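You operate a simulated robot arm through the tools that you are given. There is no shell and no other tool. Be economical: measure what you need, move in short steps, check, and stop when the job is done.

Carry out the task below with a simulated two-armed robot. There is one attempt and no reset: what you move stays moved.

Task
Stick both spacer pads on the stack and lay the wall sample on them.
Fine: peel each pad off the liner and press it on: middle pad on the peg mark, end pad on the ratchet mark; sample last.

The check looks at the end state, three seconds after you hand in, the way a careful person would. Anything else that was tipped, shoved, dropped, spilled or broken makes it a failure.

Robot
Two 7-joint arms with two-finger parallel grippers on one trunk, on a base that drives. Base frame: it is fixed to the floor where the robot stands at the start and does not move with it; the origin is under the middle of the robot, x ahead of it, y to its left, z up. Lengths are in m, angles in degrees, forces in N, time in s.
The left shoulder is at the start at [0.07, 0.163, 1.245], the right one opposite. With the tool pointing down near the work surface each hand reaches from about 0.32 to 0.86 m from the robot's upright axis, wherever it stands, measured 20 degrees to its own side. Places, roughly: liner end [0.5, 0, 0.8]; liner middle [0.5, 0.1, 0.8]; peg mark [0.8, 0.3, 0.9]; ratchet mark [0.8, 0.1, 0.9]; spacer tops [0.7, 0.2, 0.9]; wall sample [0.75, -1, 0.75]. Payload 3.43 kg a hand.
Tool frame (each hand has its own): the origin (TCP) lies between the finger pads and is the grasp point; the fingertips stand 0.034 m ahead of it; z points along the fingers, y is the line along which they close. Largest opening 0.128 m; finger width 0.024, thickness 0.012; the body of the gripper, 0.048 by 0.13 m, starts 0.096 m behind the TCP.
Orientation is that of the tool frame in the base frame, as [roll, pitch, yaw] about the fixed x, y, z axes, in that order (R = Rz(yaw) Ry(pitch) Rx(roll)). With the fingers straight down and closing along the base's y, the tool's x points along the base's -x, its y along +y and its z along -z.

Tools
- The arms move only by the tool jog_arm. It takes "left_commands", "right_commands" or both (then of equal length, played together; a hand with none holds still); each is a list of rows, each a list of 7 numbers: the shift along the tool's x, y, z in units of 20 mm (1.0 is 20 mm), then the turn, a rotation vector about the tool's x, y, z in units of 8 degrees (1.0 is 8 degrees), then the opening, from 0 (shut) to 1 (fully open). In form: [[dx, dy, dz, ax, ay, az, gripper], ...]. A call has 1 to 10 rows; each row shifts and turns the commanded pose from where the row before left it, along the tool's axes as they then stand. A call with a number of a shift or a turn outside -1 to 1 is refused whole. Each row takes 0.2 s and may step no farther than 0.05 m and 8.6 degrees from the row before; otherwise, or with a gripper value out of range, the whole call is refused. A pose out of reach is approached as far as the arm can. The call stops where the force on the tool passes 40 N (or 10 N more than at its start, if that is more) or the arm is blocked; 0.2 s more then pass. Each finger travels about 0.153 m/s and halts on what it meets, pressing with about 22 N; the grip force reading is that of the motor and also rises with nothing between the fingers. The clock runs only during rows and for 0.2 s after the last one: add rows that do not move to give the fingers time. The reply holds the time, the measured pose of the TCP, the force on the tool along the base axes, the opening and the grip force, in the units named above and with some noise, with the torque about the TCP (base axes, N m) and any sound that the robot's microphone picked up, and new pictures: "pictures" is both (left out), scene, wrist or none (wrist: the cameras of the hands that moved).
- Cameras (640 x 400 px; columns grow to the right, rows downward): "scene" is now at [0.1298, 0.0224, 1.4621]; the picture's right is [0.23, -0.97, 0.00], its down [-0.65, -0.16, -0.74] and it looks along [0.72, 0.17, -0.67] (base axes); focal length 255 px, centre (320, 200). "left" rides on the left gripper at [0.076, 0.011, -0.16] in its tool frame; the picture's right is [-0.15, 0.99, 0.00], its down [-0.88, -0.13, -0.46] and it looks along [-0.45, -0.07, 0.89] (tool axes); focal length 234 px, centre (320, 200). "right" rides on the right gripper at [0.076, -0.011, -0.16] in its tool frame; the picture's right is [0.15, 0.99, 0.00], its down [-0.88, 0.13, -0.46] and it looks along [-0.45, 0.07, 0.89] (tool axes); focal length 234 px, centre (320, 200). There is no depth. A picture from a camera that has moved, and an enlarged one, comes with that camera's place and axes in the base frame and with its lens.
- slide_trunk(by): slides the trunk up (or, below 0, down) by that many m; the arms and the scene camera ride with it, the base frame stays. It gives what a move gives, with no picture.
- drive_base(legs): drives the robot by 1 to 6 legs, each [ahead, left, turn to the left] in m, m and degrees, along the robot's own axes; the way and the turn of a leg run together, so that a leg with both is an arc; at most 1.5 m and 180 degrees a leg. The arms and the cameras ride along, it lands a little off, and it stops where it bumps. It gives what a move gives, and a new picture of the scene camera.
- aim_head(pan, tilt): turns the head with the scene camera to pan (to the left, within 86 degrees either way) and tilt (down, from -29 to 69), counted from straight ahead of the robot. It gives what a move gives, and a new picture of the scene camera.
- zoom(camera, box): a new picture of the part [left, top, right, bottom] of that camera's present view, enlarged. No time passes.
- job_done(): hands the job in; it is judged then, once.

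Work in short steps. Places have to be worked out from the pictures, the camera data and where the tool is seen: move nearer, look again, correct. Check each grasp and each placing, and mend what went wrong. You have 120 turns and 260 pictures in all, those below and enlarged ones among them. Open the grippers and draw the arms clear of the work before you hand the job in, unless the task says otherwise; then end with one line.

The tools are called after ">>>" by a JSON object that holds its "name" and its "arguments". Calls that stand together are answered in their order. jog_arm: Moves the arms, as the interface text tells. Its arguments: {"type":"object","properties":{"left_commands":{"type":"array"},"right_commands":{"type":"array"},"pictures":{"type":"string","enum":["both","scene","wrist","none"]}},"required":[]} The other tools are called the same way: slide_trunk (by) slides the trunk up or down; drive_base (legs) drives the base; aim_head (pan, tilt) turns the head that bears the scene camera; zoom (camera, box) takes an enlarged picture of a part of a camera's view; job_done () hands the job in.

At the start:

```text
time: 0.0
left_ee_pos: [0.5267, 0.3816, 1.2075]
left_tcp_rot: [180.0, 0.2, -179.9]
left_force: [-0.3, -0.6, -0.1]
left_ft_torque: [0.01, 0.01, -0.01]
left_gripper_width: 0.128
left_grasp_force: 0.0
right_ee_pos: [0.4284, -0.1051, 1.228]
right_tcp_rot: [180.0, -0.1, -179.9]
right_force: [-0.1, -0.2, 0.6]
right_ft_torque: [0.0, -0.02, -0.02]
right_gripper_width: 0.1281
right_grasp_force: 0.0
trunk travel left (down, up): [-0.725, 0.215]
robot x, y, heading: [0.0015, -0.0006, -0.0]
head pan, tilt: [13.6, 42.3]
```

scene: 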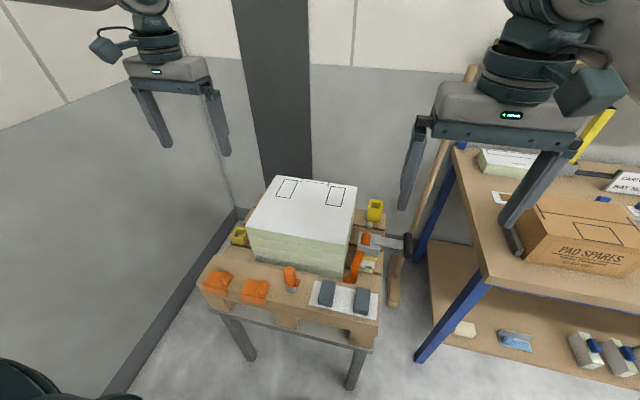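
right: 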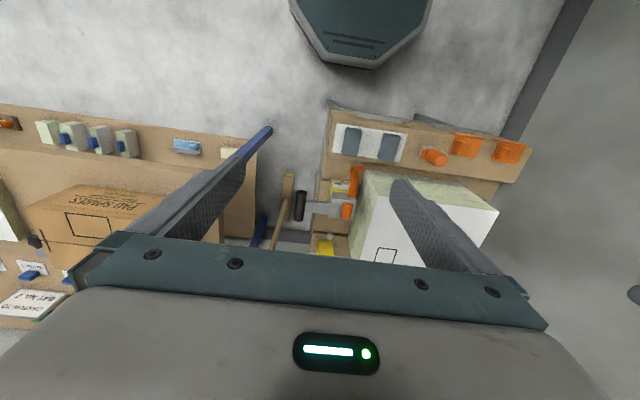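
left: 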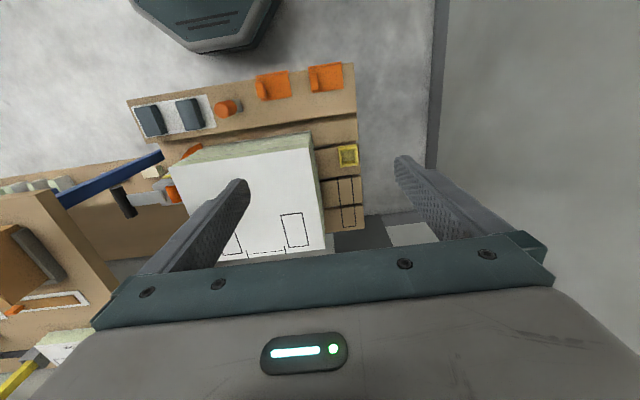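

The pallet bench with the stack and liner is ahead; I zoom in on the stack, the pads and the wall sample area.

>>> {"name": "zoom", "arguments": {"camera": "scene", "box": [190, 160, 430, 330]}}

>>> {"name": "zoom", "arguments": {"camera": "scene", "box": [440, 120, 640, 380]}}

>>> {"name": "aim_head", "arguments": {"pan": -45, "tilt": 35}}

```text
2.35 times, centred on (310, 245) of scene
camera zoom: at [0.1298, 0.0224, 1.4621], right [0.23, -0.97, 0.0], down [-0.65, -0.16, -0.74], along [0.72, 0.17, -0.67], focal length 600 px, centre (344, 94)
```

zoom: 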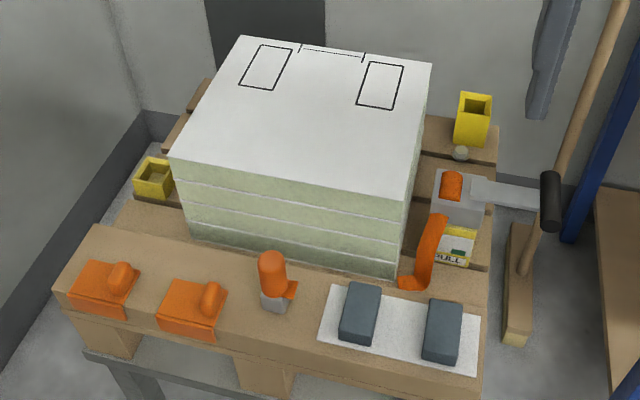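

```text
1.54 times, centred on (540, 250) of scene
camera zoom: at [0.1298, 0.0224, 1.4621], right [0.23, -0.97, 0.0], down [-0.65, -0.16, -0.74], along [0.72, 0.17, -0.67], focal length 392 px, centre (-18, 123)
```

zoom: 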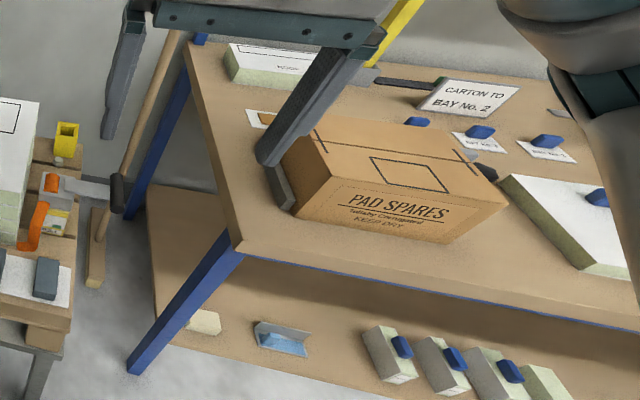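

```text
time: 1.3
left_ee_pos: [0.5268, 0.3826, 1.2076]
left_tcp_rot: [180.0, -0.1, -179.9]
left_force: [0.6, -0.4, 0.0]
left_ft_torque: [0.03, 0.0, 0.02]
left_gripper_width: 0.128
left_grasp_force: 0.0
right_ee_pos: [0.4281, -0.1026, 1.2278]
right_tcp_rot: [-179.9, 0.0, -179.9]
right_force: [0.5, 0.3, 0.6]
right_ft_torque: [-0.01, -0.01, 0.01]
right_gripper_width: 0.1279
right_grasp_force: 0.0
trunk travel left (down, up): [-0.725, 0.215]
robot x, y, heading: [-0.0014, 0.0016, 0.1]
head pan, tilt: [-45.0, 35.0]
camera scene: at [0.1111, -0.0594, 1.4731], right [-0.71, -0.71, 0.0], down [-0.41, 0.41, -0.82], along [0.58, -0.58, -0.57], focal length 255 px, centre (320, 200)
```

scene: 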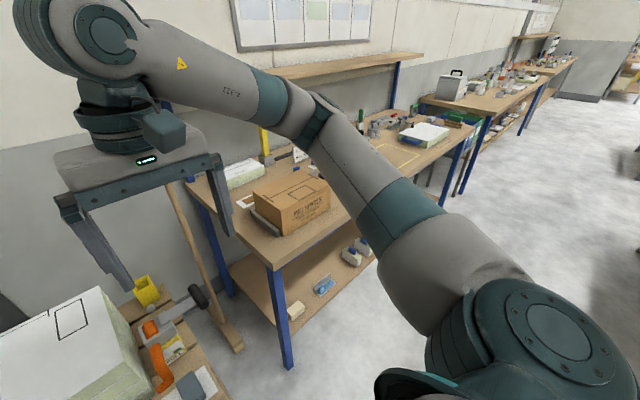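

Head back to the stack. I move the right arm outward and bring the left hand over the pads for a close look.

>>> {"name": "aim_head", "arguments": {"pan": 10, "tilt": 48}}

>>> {"name": "jog_arm", "arguments": {"left_commands": [[0.3, -1, 0.6, 0, 0, 0, 1], [0.3, -1, 0.6, 0, 0, 0, 1], [0.3, -1, 0.6, 0, 0, 0, 1], [0.3, -1, 0.6, 0, 0, 0, 1], [0.3, -1, 0.6, 0, 0, 0, 1], [0.3, -1, 0.6, 0, 0, 0, 1], [0.3, -1, 0.6, 0, 0, 0, 1], [0.3, -1, 0.6, 0, 0, 0, 1], [0.3, -1, 0.6, 0, 0, 0, 1], [0.3, -1, 0.6, 0, 0, 0, 1]], "right_commands": [[0, -1, 0, 0, 0, 0, 1], [0, -1, 0, 0, 0, 0, 1], [0, -1, 0, 0, 0, 0, 1], [0, -1, 0, 0, 0, 0, 1], [0, -1, 0, 0, 0, 0, 1], [0, -1, 0, 0, 0, 0, 1], [0, -1, 0, 0, 0, 0, 1], [0, -1, 0, 0, 0, 0, 1], [0, -1, 0, 0, 0, 0, 1], [0, -1, 0, 0, 0, 0, 1]]}}

```text
time: 2.5
left_ee_pos: [0.5275, 0.3825, 1.2066]
left_tcp_rot: [-179.9, 0.1, -179.9]
left_force: [0.4, 0.8, 0.8]
left_ft_torque: [0.02, -0.03, 0.01]
left_gripper_width: 0.1279
left_grasp_force: 0.1
right_ee_pos: [0.4292, -0.1037, 1.2283]
right_tcp_rot: [179.9, 0.0, 180.0]
right_force: [0.4, -0.6, 0.2]
right_ft_torque: [-0.01, -0.02, 0.02]
right_gripper_width: 0.1282
right_grasp_force: 0.0
trunk travel left (down, up): [-0.725, 0.215]
robot x, y, heading: [-0.0001, 0.0019, 0.0]
head pan, tilt: [10.0, 48.0]
camera scene: at [0.1264, 0.0164, 1.4541], right [0.17, -0.98, 0.0], down [-0.73, -0.13, -0.67], along [0.66, 0.12, -0.74], focal length 255 px, centre (320, 200)
```

scene: 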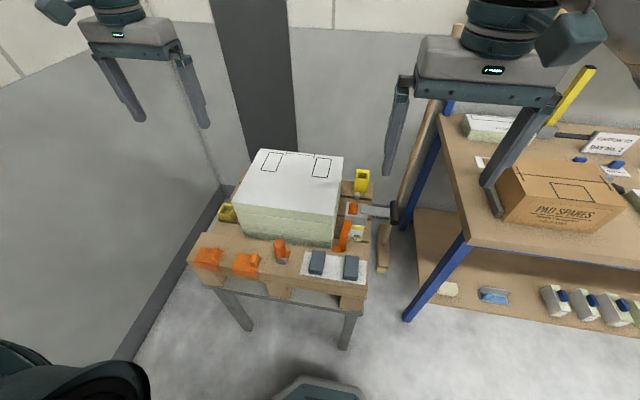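

```text
time: 4.7
left_ee_pos: [0.4676, 0.1815, 1.0873]
left_tcp_rot: [179.8, 0.1, -179.9]
left_force: [-0.1, -0.6, 0.3]
left_ft_torque: [0.03, 0.0, 0.01]
left_gripper_width: 0.1283
left_grasp_force: 0.0
right_ee_pos: [0.4294, -0.3056, 1.2265]
right_tcp_rot: [179.9, 0.0, -179.9]
right_force: [-0.3, -0.4, -0.3]
right_ft_torque: [0.03, 0.03, 0.01]
right_gripper_width: 0.1277
right_grasp_force: 0.1
trunk travel left (down, up): [-0.725, 0.215]
robot x, y, heading: [0.001, -0.0019, 0.3]
head pan, tilt: [10.0, 48.0]
camera scene: at [0.1266, 0.0148, 1.4541], right [0.17, -0.98, 0.0], down [-0.73, -0.13, -0.67], along [0.66, 0.12, -0.74], focal length 255 px, centre (320, 200)
camera right: at [0.3528, -0.317, 1.387], right [-0.15, 0.99, 0.0], down [0.88, 0.13, 0.46], along [0.45, 0.07, -0.89], focal length 234 px, centre (320, 200)
camera left: at [0.3919, 0.1904, 1.2477], right [0.14, 0.99, 0.0], down [0.88, -0.13, 0.46], along [0.45, -0.06, -0.89], focal length 234 px, centre (320, 200)
```

scene: 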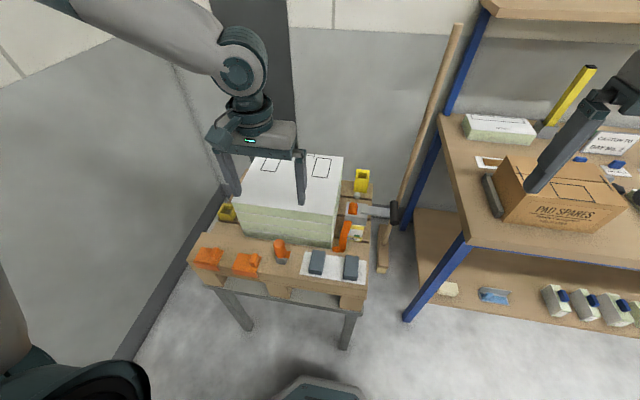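
right: 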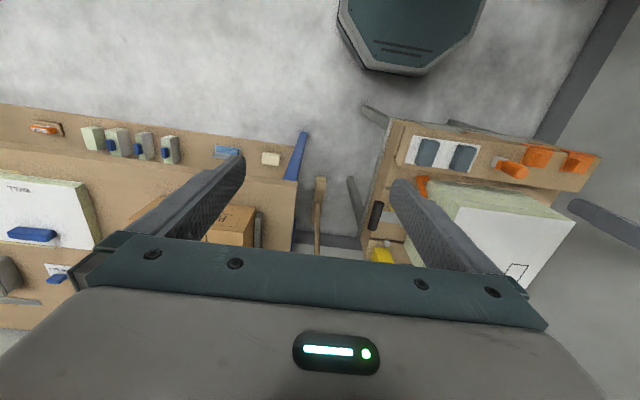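
left: 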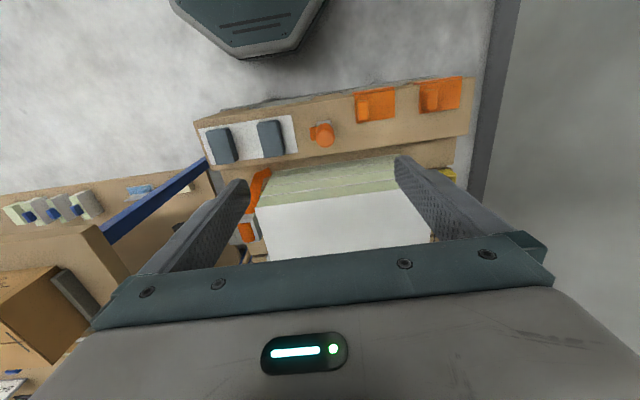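

Both views put the middle pad near (0.473, 0.09) and the end pad near (0.473, -0.004). I go above the middle pad with the fingers partly closed.

>>> {"name": "jog_arm", "arguments": {"left_commands": [[-0.04, -0.65, 0.98, 0, 0, 0, 0.65], [-0.04, -0.65, 0.98, 0, 0, 0, 0.65], [-0.04, -0.65, 0.98, 0, 0, 0, 0.65], [-0.04, -0.65, 0.98, 0, 0, 0, 0.65], [-0.04, -0.65, 0.98, 0, 0, 0, 0.65], [-0.04, -0.65, 0.98, 0, 0, 0, 0.65], [-0.04, -0.65, 0.98, 0, 0, 0, 0.65]]}}

>>> {"name": "zoom", "arguments": {"camera": "scene", "box": [190, 140, 400, 300]}}

```text
time: 6.3
left_ee_pos: [0.4641, 0.1561, 0.9805]
left_tcp_rot: [-179.8, 0.1, -180.0]
left_force: [0.5, -0.1, 0.3]
left_ft_torque: [0.02, 0.02, 0.02]
left_gripper_width: 0.083
left_grasp_force: 0.0
left hand out of reach, approached as far as the arm can: row 4, 5, 6, 7
right_ee_pos: [0.4301, -0.303, 1.2271]
right_tcp_rot: [-180.0, 0.0, -180.0]
right_force: [-0.2, 0.6, 0.1]
right_ft_torque: [0.05, -0.01, 0.02]
right_gripper_width: 0.1279
right_grasp_force: 0.1
trunk travel left (down, up): [-0.725, 0.215]
robot x, y, heading: [-0.0013, -0.0009, -0.0]
head pan, tilt: [10.0, 48.0]
camera scene: at [0.1263, 0.0164, 1.4541], right [0.17, -0.98, 0.0], down [-0.73, -0.13, -0.67], along [0.66, 0.12, -0.74], focal length 255 px, centre (320, 200)
camera left: at [0.3882, 0.167, 1.1417], right [0.15, 0.99, 0.0], down [0.88, -0.13, 0.46], along [0.45, -0.07, -0.89], focal length 234 px, centre (320, 200)
```

scene: 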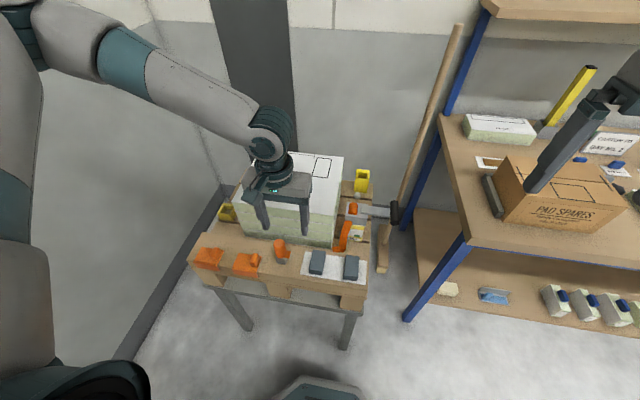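
left: 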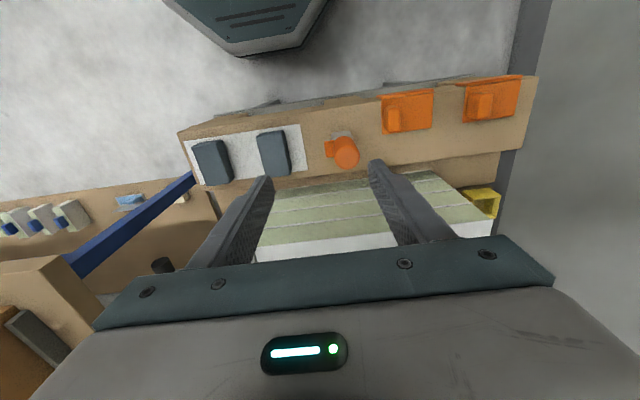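

```text
2.50 times, centred on (295, 220) of scene
camera zoom: at [0.1263, 0.0164, 1.4541], right [0.17, -0.98, 0.0], down [-0.73, -0.13, -0.67], along [0.66, 0.12, -0.74], focal length 638 px, centre (382, 150)
```

zoom: 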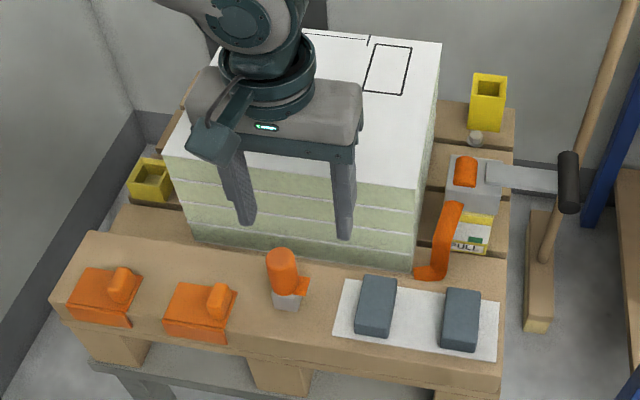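

The left arm hits its reach limit going low with the trunk this high. I raise the hand, then lower the trunk.

>>> {"name": "jog_arm", "arguments": {"left_commands": [[0, 0.3, -1, 0, 0, 0, 0.65], [0, 0.3, -1, 0, 0, 0, 0.65], [0, 0, -1, 0, 0, 0, 0.65], [0, 0, -1, 0, 0, 0, 0.65], [0, 0, -1, 0, 0, 0, 0.65], [0, 0, -1, 0, 0, 0, 0.65], [0, 0, -1, 0, 0, 0, 0.65], [0, 0, -1, 0, 0, 0, 0.65], [0, 0, -1, 0, 0, 0, 0.65], [0, 0, -1, 0, 0, 0, 0.65]], "pictures": "none"}}

>>> {"name": "slide_trunk", "arguments": {"by": -0.2}}

```text
time: 8.5
left_ee_pos: [0.462, 0.1675, 1.1811]
left_tcp_rot: [-180.0, 0.0, -179.9]
left_force: [0.0, 0.2, -0.6]
left_ft_torque: [0.02, -0.02, 0.01]
left_gripper_width: 0.0832
left_grasp_force: 0.1
right_ee_pos: [0.4282, -0.3055, 1.2265]
right_tcp_rot: [-179.9, 0.0, 179.9]
right_force: [-0.1, 0.0, -0.8]
right_ft_torque: [0.02, -0.04, 0.01]
right_gripper_width: 0.128
right_grasp_force: 0.1
trunk travel left (down, up): [-0.725, 0.215]
robot x, y, heading: [-0.0014, 0.0018, -0.3]
head pan, tilt: [10.0, 48.0]
```

```text
time: 10.7
left_ee_pos: [0.4624, 0.168, 0.9821]
left_tcp_rot: [180.0, 0.0, -179.9]
left_force: [0.4, 0.3, -0.1]
left_ft_torque: [0.03, -0.03, -0.01]
left_gripper_width: 0.0829
left_grasp_force: 0.1
right_ee_pos: [0.4284, -0.3032, 1.0263]
right_tcp_rot: [180.0, 0.0, 180.0]
right_force: [0.4, 1.2, -0.6]
right_ft_torque: [0.01, 0.0, 0.03]
right_gripper_width: 0.1281
right_grasp_force: 0.1
trunk travel left (down, up): [-0.525, 0.415]
robot x, y, heading: [0.0013, -0.0037, 0.1]
head pan, tilt: [10.0, 48.0]
```

Now move over the middle pad again.

>>> {"name": "jog_arm", "arguments": {"left_commands": [[-0.14, -0.98, 0.5, 0, 0, 0, 0.65], [-0.14, -0.98, 0.5, 0, 0, 0, 0.65], [-0.14, -0.98, 0.5, 0, 0, 0, 0.65], [-0.14, -0.98, 0.5, 0, 0, 0, 0.65], [0, 0, 0, 0, 0, 0, 0.65]]}}

>>> {"name": "zoom", "arguments": {"camera": "left", "box": [160, 60, 460, 260]}}

```text
time: 11.9
left_ee_pos: [0.4707, 0.1191, 0.9564]
left_tcp_rot: [180.0, 0.1, -179.9]
left_force: [0.6, 0.1, 0.4]
left_ft_torque: [-0.03, 0.03, -0.03]
left_gripper_width: 0.0832
left_grasp_force: 0.1
left hand out of reach, approached as far as the arm can: row 3, 4
right_ee_pos: [0.429, -0.3041, 1.027]
right_tcp_rot: [179.9, 0.0, 180.0]
right_force: [-0.2, -0.6, 0.5]
right_ft_torque: [0.01, 0.03, 0.01]
right_gripper_width: 0.128
right_grasp_force: 0.2
trunk travel left (down, up): [-0.525, 0.415]
robot x, y, heading: [0.0028, 0.0017, -0.0]
head pan, tilt: [10.0, 48.0]
camera scene: at [0.1267, 0.0164, 1.254], right [0.17, -0.98, 0.0], down [-0.73, -0.13, -0.67], along [0.66, 0.12, -0.74], focal length 255 px, centre (320, 200)
camera left: at [0.395, 0.1291, 1.1171], right [0.14, 0.99, 0.0], down [0.88, -0.13, 0.46], along [0.45, -0.07, -0.89], focal length 234 px, centre (320, 200)
```

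scene: 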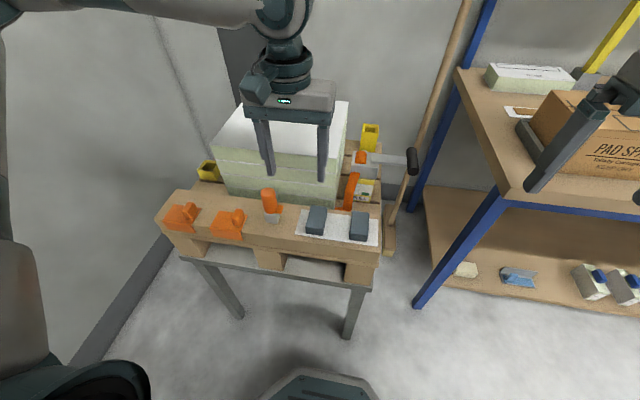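
left: 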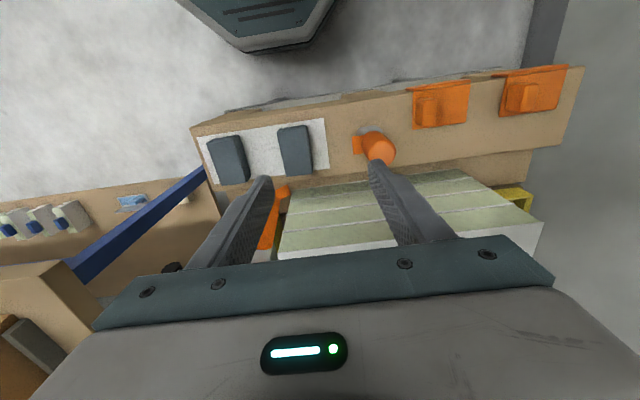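

```text
2.00 times, centred on (310, 160) of left
camera zoom: at [0.395, 0.1291, 1.1171], right [0.14, 0.99, 0.0], down [0.88, -0.13, 0.46], along [0.45, -0.07, -0.89], focal length 468 px, centre (340, 280)
```

zoom: 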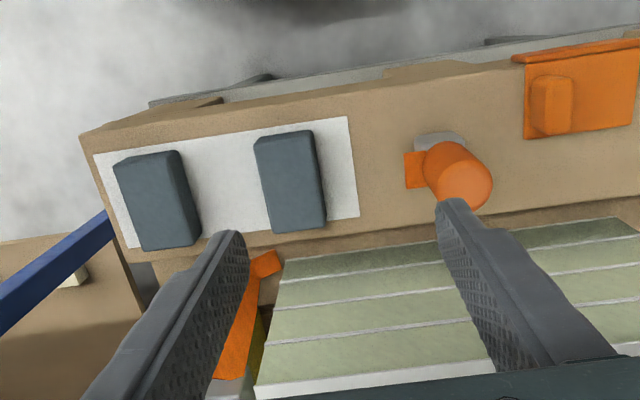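

The hand can't fold in that close, so the robot should stand farther back and to the right. I raise the right hand a bit, then drive back.

>>> {"name": "jog_arm", "arguments": {"right_commands": [[0, 0, -1, 0, 0, 0, 1], [0, 0, -1, 0, 0, 0, 1], [0, 0, -1, 0, 0, 0, 1], [0, 0, -1, 0, 0, 0, 1], [0, 0, -1, 0, 0, 0, 1]], "left_commands": [[0, 0, -1, 0, 0, 0, 0.65], [0, 0, -1, 0, 0, 0, 0.65], [0, 0, 0, 0, 0, 0, 0.65], [0, 0, 0, 0, 0, 0, 0.65], [0, 0, 0, 0, 0, 0, 0.65]], "pictures": "none"}}

>>> {"name": "drive_base", "arguments": {"legs": [[-0.1, -0.1, 0]]}}

```text
time: 13.1
left_ee_pos: [0.4705, 0.1195, 0.9966]
left_tcp_rot: [-179.9, 0.1, -179.9]
left_force: [0.8, 0.2, 0.5]
left_ft_torque: [-0.03, 0.01, 0.0]
left_gripper_width: 0.0831
left_grasp_force: 0.0
right_ee_pos: [0.428, -0.303, 1.1279]
right_tcp_rot: [-179.9, 0.0, 180.0]
right_force: [-0.6, -0.5, -0.9]
right_ft_torque: [-0.01, -0.01, 0.01]
right_gripper_width: 0.128
right_grasp_force: 0.1
trunk travel left (down, up): [-0.525, 0.415]
robot x, y, heading: [-0.0004, -0.0009, 0.1]
head pan, tilt: [10.0, 48.0]
```

```text
time: 14.4
left_ee_pos: [0.3717, 0.0207, 0.9971]
left_tcp_rot: [180.0, 0.1, -179.9]
left_force: [0.2, -0.8, -0.3]
left_ft_torque: [0.02, -0.02, -0.01]
left_gripper_width: 0.0833
left_grasp_force: 0.0
right_ee_pos: [0.3304, -0.4004, 1.1272]
right_tcp_rot: [-180.0, -0.1, -180.0]
right_force: [0.0, -0.7, 0.0]
right_ft_torque: [0.0, 0.03, 0.01]
right_gripper_width: 0.1281
right_grasp_force: 0.1
trunk travel left (down, up): [-0.525, 0.415]
robot x, y, heading: [-0.0982, -0.0992, 0.2]
head pan, tilt: [10.0, 48.0]
camera scene: at [0.0276, -0.0827, 1.2541], right [0.18, -0.98, 0.0], down [-0.73, -0.13, -0.67], along [0.66, 0.12, -0.74], focal length 255 px, centre (320, 200)
```

scene: 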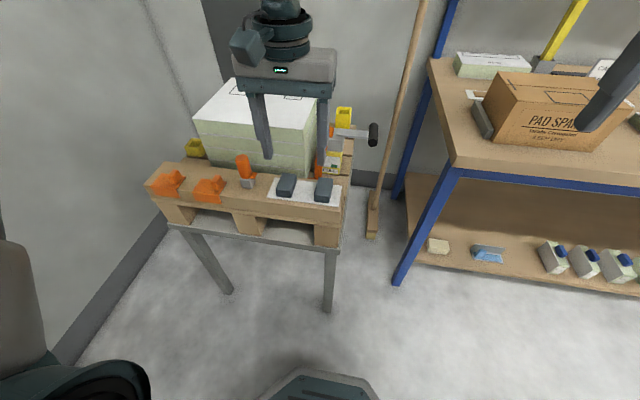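

Good. Go over the middle pad from the new stand.

>>> {"name": "jog_arm", "arguments": {"left_commands": [[-0.98, 0.64, 0.67, 0, 0, 0, 0.65], [-0.98, 0.64, 0.67, 0, 0, 0, 0.65], [-0.98, 0.64, 0.67, 0, 0, 0, 0.65], [-0.98, 0.64, 0.67, 0, 0, 0, 0.65], [-0.98, 0.64, 0.67, 0, 0, 0, 0.65], [0, 0, 0, 0, 0, 0, 0.65]]}}

>>> {"name": "zoom", "arguments": {"camera": "left", "box": [160, 60, 460, 260]}}

>>> {"name": "zoom", "arguments": {"camera": "scene", "box": [220, 100, 380, 210]}}

```text
time: 15.8
left_ee_pos: [0.4695, 0.0851, 0.9308]
left_tcp_rot: [-179.9, 0.1, -179.8]
left_force: [0.7, 0.2, 0.1]
left_ft_torque: [-0.03, -0.04, -0.01]
left_gripper_width: 0.0832
left_grasp_force: 0.1
right_ee_pos: [0.3305, -0.4016, 1.1256]
right_tcp_rot: [-180.0, 0.0, -179.9]
right_force: [-0.3, 0.2, -0.3]
right_ft_torque: [-0.03, 0.0, -0.02]
right_gripper_width: 0.128
right_grasp_force: 0.0
trunk travel left (down, up): [-0.525, 0.415]
robot x, y, heading: [-0.0982, -0.0994, 0.1]
head pan, tilt: [10.0, 48.0]
camera scene: at [0.0275, -0.0827, 1.2541], right [0.18, -0.98, 0.0], down [-0.73, -0.13, -0.67], along [0.66, 0.12, -0.74], focal length 255 px, centre (320, 200)
camera left: at [0.3932, 0.0952, 1.0913], right [0.14, 0.99, 0.0], down [0.88, -0.13, 0.46], along [0.45, -0.06, -0.89], focal length 234 px, centre (320, 200)
```

scene: 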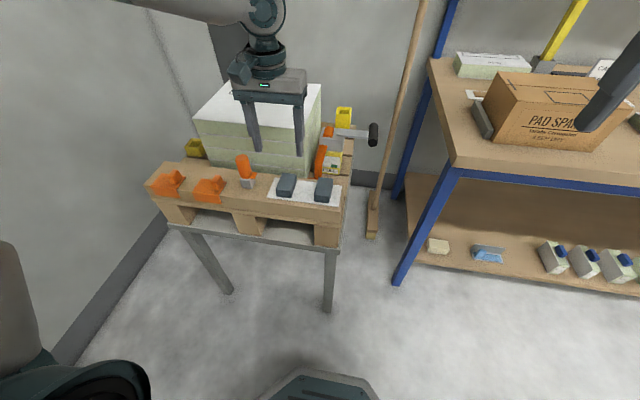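
left: 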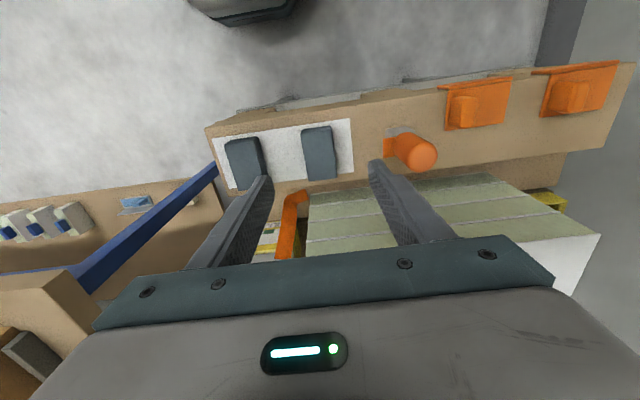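

```text
2.00 times, centred on (310, 160) of left
camera zoom: at [0.3932, 0.0952, 1.0913], right [0.14, 0.99, 0.0], down [0.88, -0.13, 0.46], along [0.45, -0.06, -0.89], focal length 468 px, centre (340, 280)
```

zoom: 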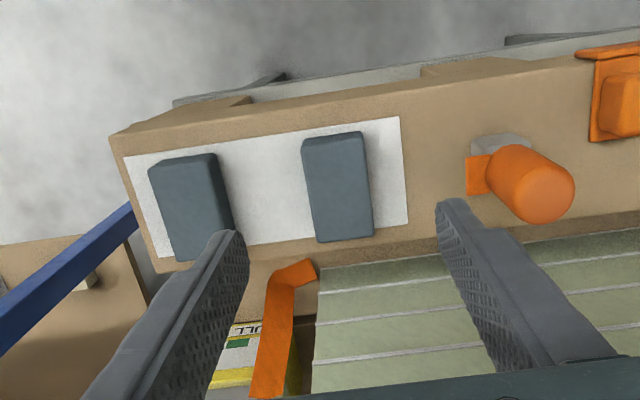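

```text
3.64 times, centred on (300, 155) of scene
camera zoom: at [0.0275, -0.0827, 1.2541], right [0.18, -0.98, 0.0], down [-0.73, -0.13, -0.67], along [0.66, 0.12, -0.74], focal length 927 px, centre (393, 364)
```

zoom: 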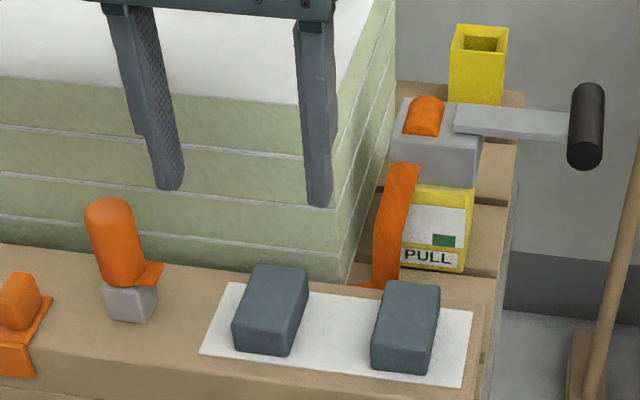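

Triangulated: middle pad top is at (0.473, 0.085, 0.807), end pad top at (0.475, -0.011), each about 0.037 wide. I descend on the middle pad.

>>> {"name": "jog_arm", "arguments": {"left_commands": [[-0.1, 0, 1, 0, 0, 0, 0.62], [-0.1, 0, 1, 0, 0, 0, 0.62], [0, 0, 1, 0, 0, 0, 0.62], [0, 0, 1, 0, 0, 0, 0.62], [0, 0, 1, 0, 0, 0, 0.62], [0, 0, 0.4, 0, 0, 0, 0.62]]}}

>>> {"name": "zoom", "arguments": {"camera": "left", "box": [200, 80, 440, 240]}}

>>> {"name": "zoom", "arguments": {"camera": "scene", "box": [220, 100, 380, 210]}}

```text
time: 17.2
left_ee_pos: [0.4728, 0.0862, 0.821]
left_tcp_rot: [180.0, 0.1, -179.8]
left_force: [-0.3, -1.1, -0.6]
left_ft_torque: [-0.03, 0.04, -0.04]
left_gripper_width: 0.0793
left_grasp_force: 0.1
right_ee_pos: [0.3317, -0.4017, 1.1266]
right_tcp_rot: [-180.0, 0.1, -179.9]
right_force: [1.1, 0.3, -0.1]
right_ft_torque: [0.01, 0.01, -0.02]
right_gripper_width: 0.128
right_grasp_force: 0.0
trunk travel left (down, up): [-0.525, 0.415]
robot x, y, heading: [-0.0983, -0.0983, -0.0]
head pan, tilt: [10.0, 48.0]
camera scene: at [0.0279, -0.0825, 1.2541], right [0.18, -0.98, 0.0], down [-0.73, -0.13, -0.67], along [0.66, 0.12, -0.74], focal length 255 px, centre (320, 200)
camera left: at [0.3974, 0.0955, 0.9826], right [0.14, 0.99, 0.0], down [0.88, -0.13, 0.46], along [0.45, -0.06, -0.89], focal length 234 px, centre (320, 200)
```

scene: 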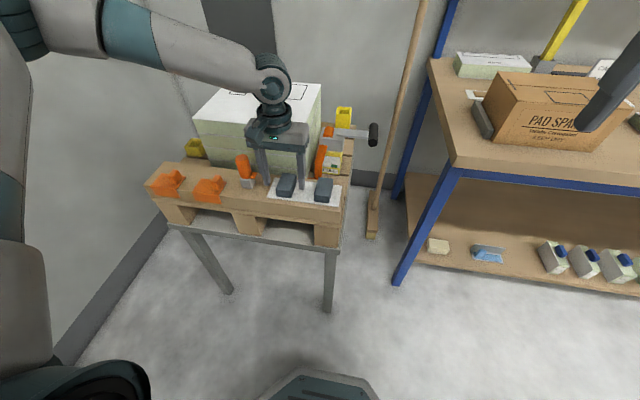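
left: 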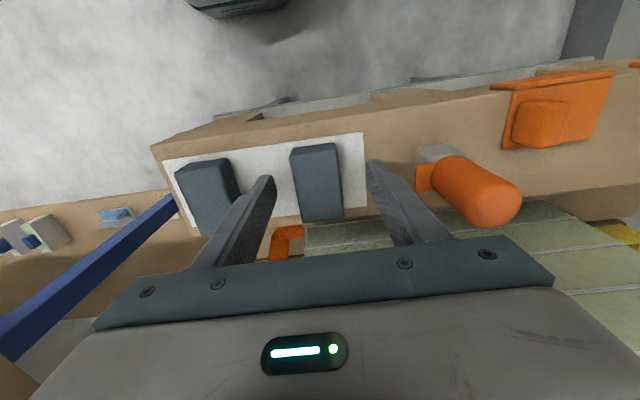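

```text
2.50 times, centred on (320, 160) of left
camera zoom: at [0.3974, 0.0955, 0.9826], right [0.14, 0.99, 0.0], down [0.88, -0.13, 0.46], along [0.45, -0.06, -0.89], focal length 585 px, centre (320, 300)
```

zoom: 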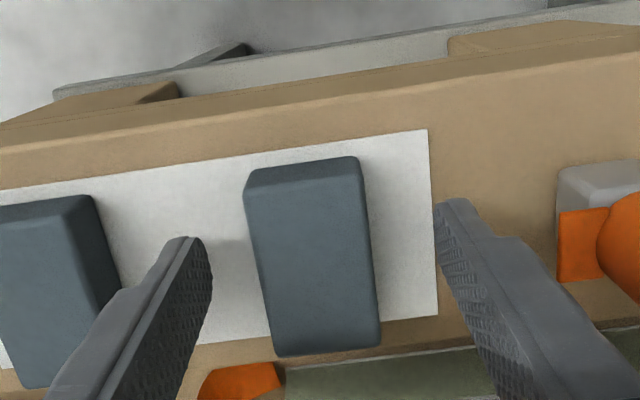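

```text
3.64 times, centred on (300, 155) of scene
camera zoom: at [0.0279, -0.0825, 1.2541], right [0.18, -0.98, 0.0], down [-0.73, -0.13, -0.67], along [0.66, 0.12, -0.74], focal length 927 px, centre (393, 364)
```

zoom: 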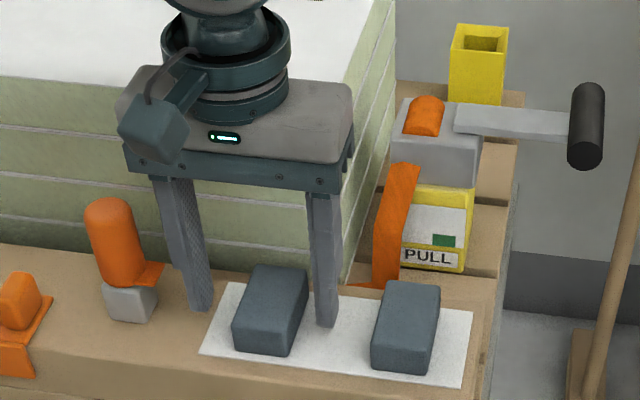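

Fingers straddle the pad with tips just above the liner. I close on it with a tiny y correction.

>>> {"name": "jog_arm", "arguments": {"left_commands": [[0, -0.12, 0, 0, 0, 0, 0.45], [0, 0, 0, 0, 0, 0, 0.35], [0, 0, 0, 0, 0, 0, 0.2], [0, 0, 0, 0, 0, 0, 0], [0, 0, 0, 0, 0, 0, 0]], "pictures": "wrist"}}

>>> {"name": "zoom", "arguments": {"camera": "scene", "box": [220, 100, 380, 210]}}

```text
time: 18.4
left_ee_pos: [0.472, 0.0824, 0.8224]
left_tcp_rot: [-180.0, 0.1, -179.8]
left_force: [-0.4, 0.3, 0.0]
left_ft_torque: [0.02, 0.0, -0.01]
left_gripper_width: 0.0389
left_grasp_force: 22.1
right_ee_pos: [0.3306, -0.4015, 1.1263]
right_tcp_rot: [-180.0, 0.0, -179.8]
right_force: [-0.5, 0.2, -0.4]
right_ft_torque: [-0.03, -0.01, 0.01]
right_gripper_width: 0.1278
right_grasp_force: 0.1
trunk travel left (down, up): [-0.525, 0.415]
robot x, y, heading: [-0.1022, -0.0996, 0.1]
head pan, tilt: [10.0, 48.0]
heard: snap
camera left: at [0.3976, 0.0931, 0.9823], right [0.14, 0.99, 0.0], down [0.88, -0.13, 0.46], along [0.45, -0.06, -0.89], focal length 234 px, centre (320, 200)
```

left: 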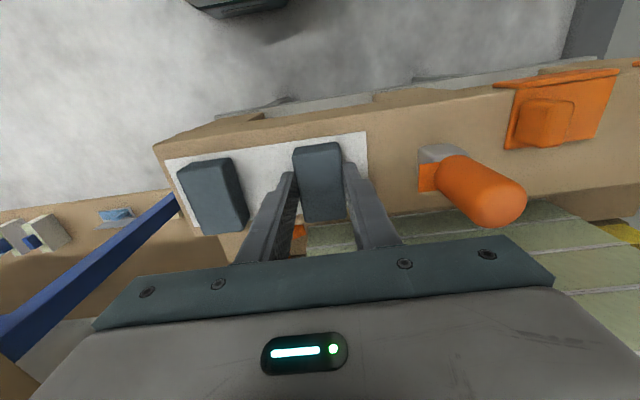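

```text
3.64 times, centred on (300, 155) of scene
camera zoom: at [0.028, -0.0825, 1.2541], right [0.18, -0.98, 0.0], down [-0.73, -0.13, -0.67], along [0.66, 0.12, -0.74], focal length 927 px, centre (393, 364)
```

zoom: 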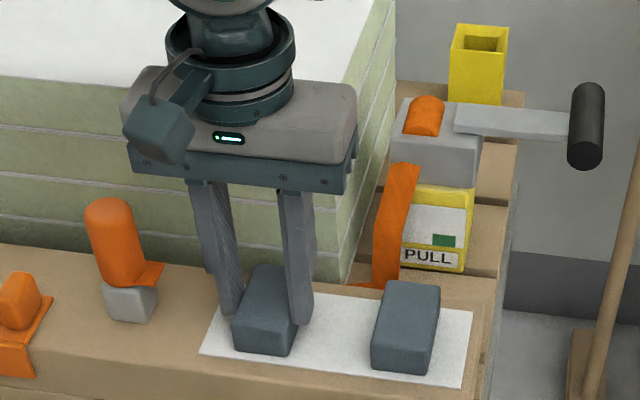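

Grip is solid at 0.039 m width. I peel by lifting slowly with a slight tilt.

>>> {"name": "jog_arm", "arguments": {"left_commands": [[0, 0, -0.15, 0, 0.25, 0, 0], [0, 0, -0.15, 0, 0.25, 0, 0], [0, 0, -0.15, 0, 0.25, 0, 0], [0, 0, -0.2, 0, 0.25, 0, 0], [0, 0, -0.3, 0, 0, 0, 0]], "pictures": "wrist"}}

>>> {"name": "zoom", "arguments": {"camera": "scene", "box": [220, 100, 380, 210]}}

```text
time: 19.6
left_ee_pos: [0.4703, 0.0888, 0.8443]
left_tcp_rot: [179.9, -7.8, -179.8]
left_force: [0.6, 0.5, 0.1]
left_ft_torque: [-0.04, 0.05, 0.01]
left_gripper_width: 0.0388
left_grasp_force: 22.0
left hand out of reach, approached as far as the arm can: row 3, 4
right_ee_pos: [0.3303, -0.402, 1.1264]
right_tcp_rot: [-180.0, 0.1, -180.0]
right_force: [0.4, 0.0, -0.9]
right_ft_torque: [-0.04, -0.06, 0.0]
right_gripper_width: 0.1283
right_grasp_force: 0.0
trunk travel left (down, up): [-0.525, 0.415]
robot x, y, heading: [-0.0967, -0.1021, 0.2]
head pan, tilt: [10.0, 48.0]
camera left: at [0.4182, 0.0983, 1.013], right [0.14, 0.99, -0.02], down [0.94, -0.13, 0.33], along [0.32, -0.07, -0.94], focal length 234 px, centre (320, 200)
```

left: 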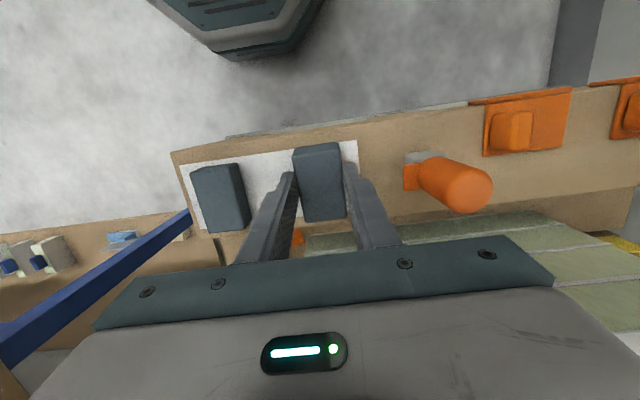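

```text
3.64 times, centred on (300, 155) of scene
camera zoom: at [0.0278, -0.0826, 1.2541], right [0.18, -0.98, 0.0], down [-0.73, -0.13, -0.67], along [0.66, 0.12, -0.74], focal length 927 px, centre (393, 364)
```

zoom: 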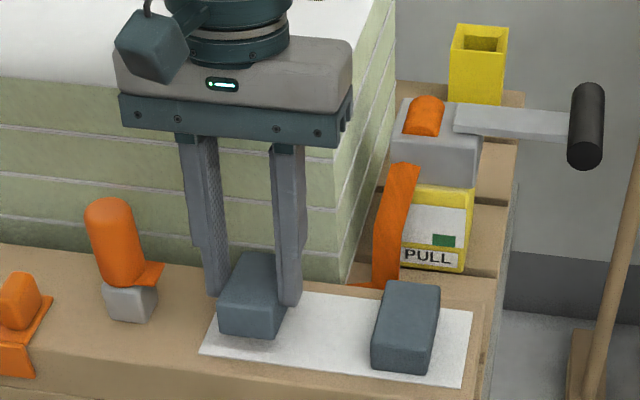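

The pad is off the liner, which stayed put. I level the tool and lift it above the stack.

>>> {"name": "jog_arm", "arguments": {"left_commands": [[0, 0, -0.8, 0, -0.25, 0, 0], [0, 0, -0.8, 0, -0.25, 0, 0], [0, 0, -0.8, 0, -0.25, 0, 0], [0, 0, -0.8, 0, -0.25, 0, 0], [0, 0, -1, 0, 0, 0, 0], [0, 0, -1, 0, 0, 0, 0], [0, 0, -1, 0, 0, 0, 0], [0, 0, -1, 0, 0, 0, 0], [0, 0, -1, 0, 0, 0, 0], [0, 0, -1, 0, 0, 0, 0]], "pictures": "wrist"}}

>>> {"name": "zoom", "arguments": {"camera": "scene", "box": [190, 0, 390, 210]}}

```text
time: 21.8
left_ee_pos: [0.4754, 0.0876, 1.0271]
left_tcp_rot: [179.9, 0.1, -179.8]
left_force: [0.4, 0.3, -0.8]
left_ft_torque: [0.0, 0.0, -0.01]
left_gripper_width: 0.039
left_grasp_force: 21.8
right_ee_pos: [0.331, -0.4017, 1.1273]
right_tcp_rot: [179.9, 0.0, 180.0]
right_force: [0.1, -0.1, -0.3]
right_ft_torque: [0.03, 0.03, 0.02]
right_gripper_width: 0.1282
right_grasp_force: 0.1
trunk travel left (down, up): [-0.525, 0.415]
robot x, y, heading: [-0.0988, -0.0995, -0.1]
head pan, tilt: [10.0, 48.0]
camera left: at [0.4009, 0.0976, 1.1879], right [0.14, 0.99, 0.0], down [0.88, -0.13, 0.46], along [0.45, -0.06, -0.89], focal length 234 px, centre (320, 200)
```

left: 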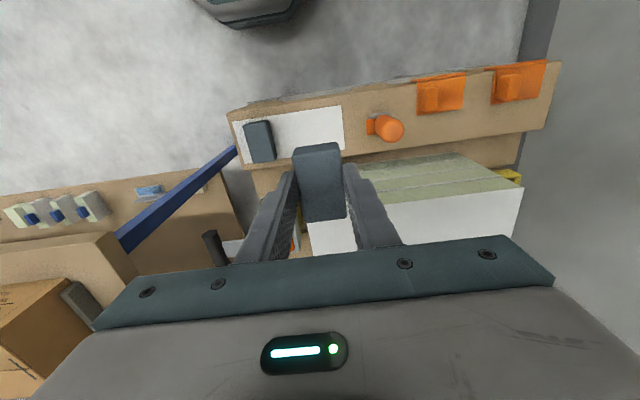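

```text
1.90 times, centred on (290, 105) of scene
camera zoom: at [0.0277, -0.0826, 1.2541], right [0.18, -0.98, 0.0], down [-0.73, -0.13, -0.67], along [0.66, 0.12, -0.74], focal length 486 px, centre (377, 381)
```

zoom: 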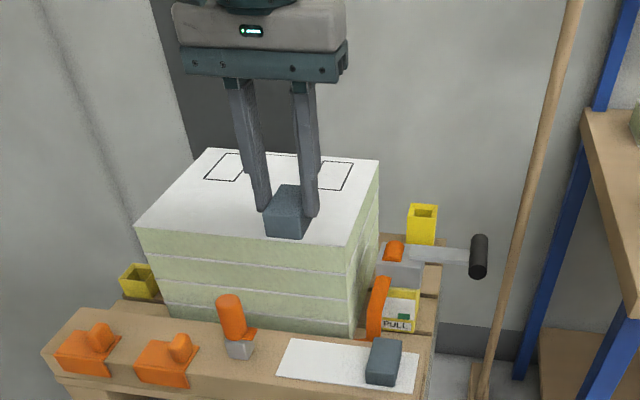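

Pad is held. Stack top is about z 0.90, with the marks near (0.764, 0.29) and (0.763, 0.118). I drive forward-left so the marks are in reach.

>>> {"name": "drive_base", "arguments": {"legs": [[0.13, 0.1, 0]]}}

>>> {"name": "zoom", "arguments": {"camera": "left", "box": [120, 60, 520, 310]}}

```text
time: 23.3
left_ee_pos: [0.6077, 0.1868, 1.0289]
left_tcp_rot: [179.9, 0.0, -179.9]
left_force: [1.8, 0.6, 0.2]
left_ft_torque: [-0.02, 0.04, -0.01]
left_gripper_width: 0.0387
left_grasp_force: 21.2
right_ee_pos: [0.4599, -0.3027, 1.1256]
right_tcp_rot: [-180.0, -0.1, -179.9]
right_force: [-0.3, 0.5, -0.1]
right_ft_torque: [0.0, 0.02, -0.01]
right_gripper_width: 0.1281
right_grasp_force: 0.0
trunk travel left (down, up): [-0.525, 0.415]
robot x, y, heading: [0.0284, -0.001, -0.0]
head pan, tilt: [10.0, 48.0]
camera scene: at [0.1579, 0.0174, 1.254], right [0.17, -0.98, 0.0], down [-0.73, -0.13, -0.67], along [0.66, 0.12, -0.74], focal length 255 px, centre (320, 200)
```

scene: 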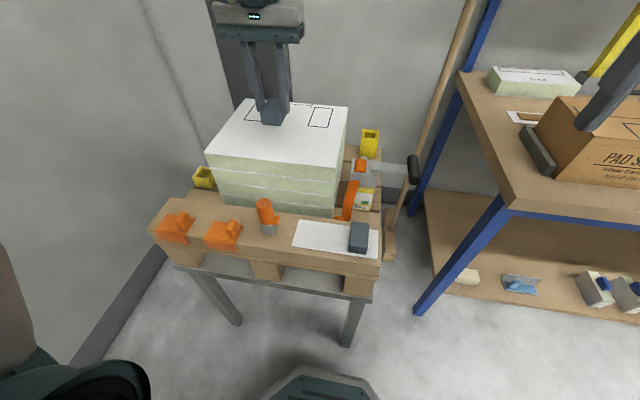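

```text
1.60 times, centred on (320, 185) of left
camera zoom: at [0.5316, 0.1968, 1.1872], right [0.15, 0.99, 0.0], down [0.88, -0.13, 0.46], along [0.45, -0.07, -0.89], focal length 375 px, centre (320, 224)
```

zoom: 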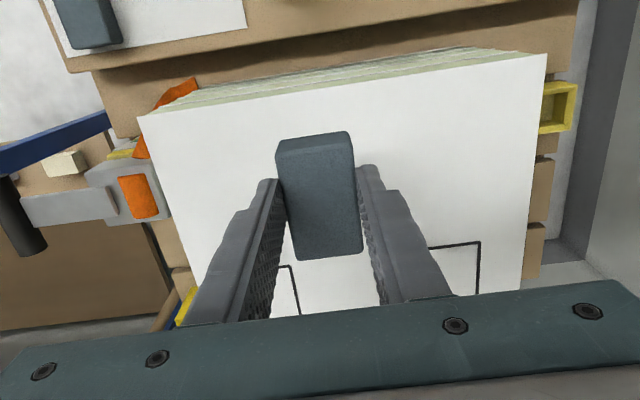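

I zoom the scene view for precise mark positions.

>>> {"name": "zoom", "arguments": {"camera": "scene", "box": [200, 80, 360, 180]}}

```text
4.00 times, centred on (280, 130) of scene
camera zoom: at [0.1579, 0.0174, 1.254], right [0.17, -0.98, 0.0], down [-0.73, -0.13, -0.67], along [0.66, 0.12, -0.74], focal length 1020 px, centre (480, 480)
```

zoom: 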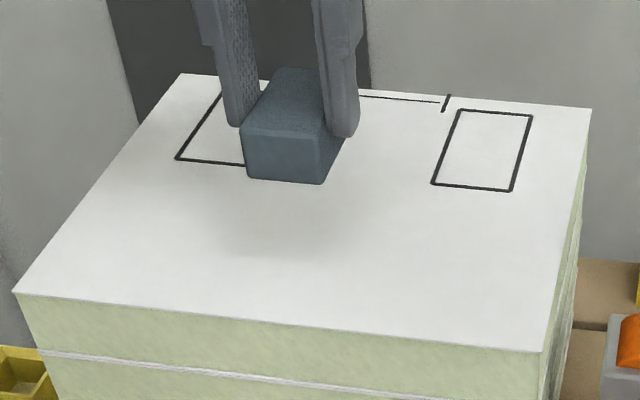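

Marks worked out: peg centre about (0.763, 0.289), ratchet centre about (0.763, 0.119), each 0.096 × 0.05. I move above the peg mark.

>>> {"name": "jog_arm", "arguments": {"left_commands": [[-0.97, 0.64, 0.31, 0, 0, 0, 0], [-0.97, 0.64, 0.31, 0, 0, 0, 0], [-0.97, 0.64, 0.31, 0, 0, 0, 0], [-0.97, 0.64, 0.31, 0, 0, 0, 0], [-0.97, 0.64, 0.31, 0, 0, 0, 0], [-0.97, 0.64, 0.31, 0, 0, 0, 0], [-0.97, 0.64, 0.31, 0, 0, 0, 0], [-0.97, 0.64, 0.31, 0, 0, 0, 0]], "pictures": "none"}}

>>> {"name": "zoom", "arguments": {"camera": "left", "box": [200, 80, 440, 240]}}

>>> {"name": "zoom", "arguments": {"camera": "scene", "box": [200, 80, 360, 180]}}

```text
time: 25.1
left_ee_pos: [0.7507, 0.296, 0.9764]
left_tcp_rot: [-180.0, 0.2, -180.0]
left_force: [-0.9, 0.7, 0.3]
left_ft_torque: [0.0, 0.01, -0.01]
left_gripper_width: 0.0389
left_grasp_force: 21.9
left hand out of reach, approached as far as the arm can: row 7, 8
right_ee_pos: [0.4594, -0.3023, 1.1275]
right_tcp_rot: [180.0, 0.1, 180.0]
right_force: [-0.3, 0.4, -0.4]
right_ft_torque: [0.01, 0.03, 0.0]
right_gripper_width: 0.1279
right_grasp_force: 0.0
trunk travel left (down, up): [-0.525, 0.415]
robot x, y, heading: [0.0323, 0.0049, -0.1]
head pan, tilt: [10.0, 48.0]
```

```text
2.50 times, centred on (320, 160) of left
camera zoom: at [0.6743, 0.3066, 1.136], right [0.15, 0.99, 0.0], down [0.88, -0.13, 0.46], along [0.45, -0.07, -0.89], focal length 585 px, centre (320, 300)
```

zoom: 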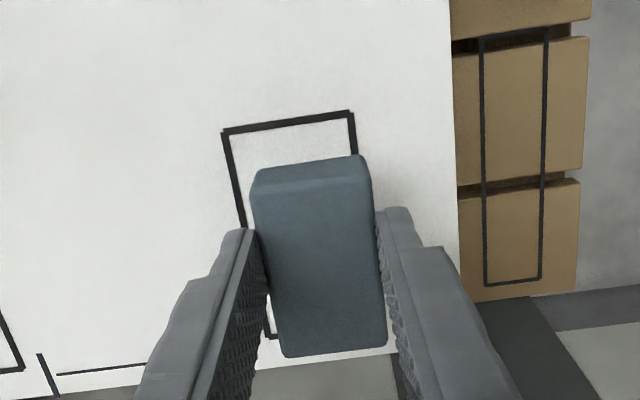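

```text
4.00 times, centred on (280, 130) of scene
camera zoom: at [0.1575, 0.0176, 1.2541], right [0.17, -0.98, 0.0], down [-0.73, -0.13, -0.67], along [0.66, 0.12, -0.74], focal length 1020 px, centre (480, 480)
```

zoom: 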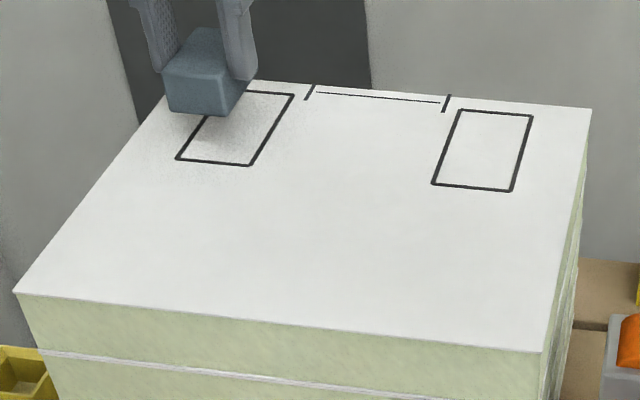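

The near edge shows the mark centre at (0.762, 0.287). The arm is at its limit, so I raise the hand slightly and drive forward 0.06.

>>> {"name": "drive_base", "arguments": {"legs": [[0.06, 0, 0]]}}

```text
time: 26.0
left_ee_pos: [0.8107, 0.296, 0.976]
left_tcp_rot: [180.0, 0.1, -179.9]
left_force: [0.1, 0.4, -1.3]
left_ft_torque: [0.02, 0.03, -0.01]
left_gripper_width: 0.0386
left_grasp_force: 21.6
right_ee_pos: [0.519, -0.3028, 1.1255]
right_tcp_rot: [180.0, -0.1, -179.9]
right_force: [-0.4, -0.2, 0.0]
right_ft_torque: [-0.02, 0.03, 0.01]
right_gripper_width: 0.1282
right_grasp_force: 0.1
trunk travel left (down, up): [-0.525, 0.415]
robot x, y, heading: [0.089, -0.0003, 0.1]
head pan, tilt: [10.0, 48.0]
camera scene: at [0.2179, 0.0173, 1.254], right [0.17, -0.98, 0.0], down [-0.73, -0.13, -0.67], along [0.66, 0.12, -0.74], focal length 255 px, centre (320, 200)
```

scene: 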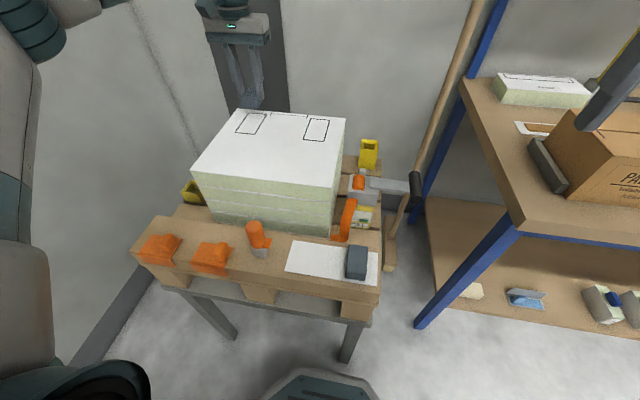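

Move to above the mark centre and slightly lower.

>>> {"name": "jog_arm", "arguments": {"left_commands": [[0.79, -0.14, 0.2, 0, 0, 0, 0], [0.79, -0.14, 0.2, 0, 0, 0, 0], [0.79, -0.14, 0.2, 0, 0, 0, 0], [0, 0, 0.2, 0, 0, 0, 0]], "pictures": "none"}}

>>> {"name": "zoom", "arguments": {"camera": "left", "box": [200, 80, 440, 240]}}

>>> {"name": "zoom", "arguments": {"camera": "scene", "box": [200, 80, 360, 180]}}

```text
time: 27.0
left_ee_pos: [0.7628, 0.2871, 0.9583]
left_tcp_rot: [-179.9, 0.2, -179.8]
left_force: [0.1, 1.0, 0.0]
left_ft_torque: [0.02, 0.03, -0.03]
left_gripper_width: 0.0388
left_grasp_force: 22.4
right_ee_pos: [0.5186, -0.302, 1.1274]
right_tcp_rot: [-180.0, -0.2, -179.9]
right_force: [1.3, 0.4, -0.3]
right_ft_torque: [-0.02, 0.02, 0.03]
right_gripper_width: 0.1281
right_grasp_force: 0.1
trunk travel left (down, up): [-0.525, 0.415]
robot x, y, heading: [0.091, -0.0016, 0.1]
head pan, tilt: [10.0, 48.0]
```

```text
2.50 times, centred on (320, 160) of left
camera zoom: at [0.6863, 0.2976, 1.1194], right [0.14, 0.99, 0.0], down [0.88, -0.13, 0.46], along [0.45, -0.07, -0.89], focal length 585 px, centre (320, 300)
```

zoom: 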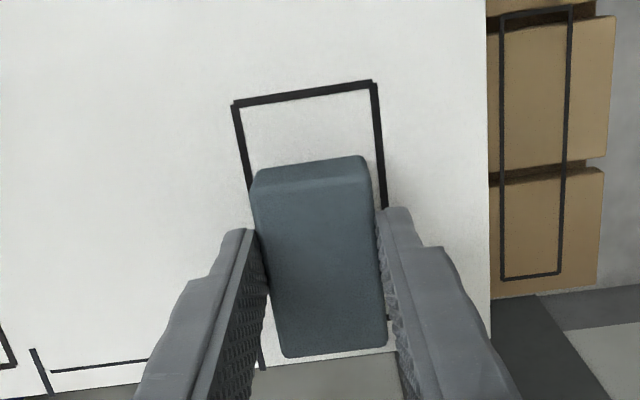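

```text
4.00 times, centred on (280, 130) of scene
camera zoom: at [0.2175, 0.0173, 1.254], right [0.17, -0.98, 0.0], down [-0.73, -0.13, -0.67], along [0.66, 0.12, -0.74], focal length 1020 px, centre (480, 480)
```

zoom: 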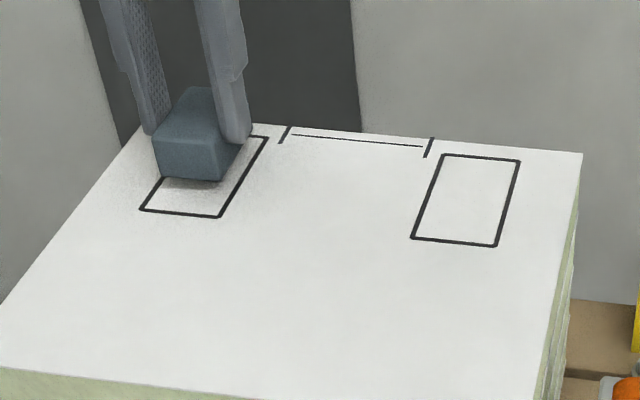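

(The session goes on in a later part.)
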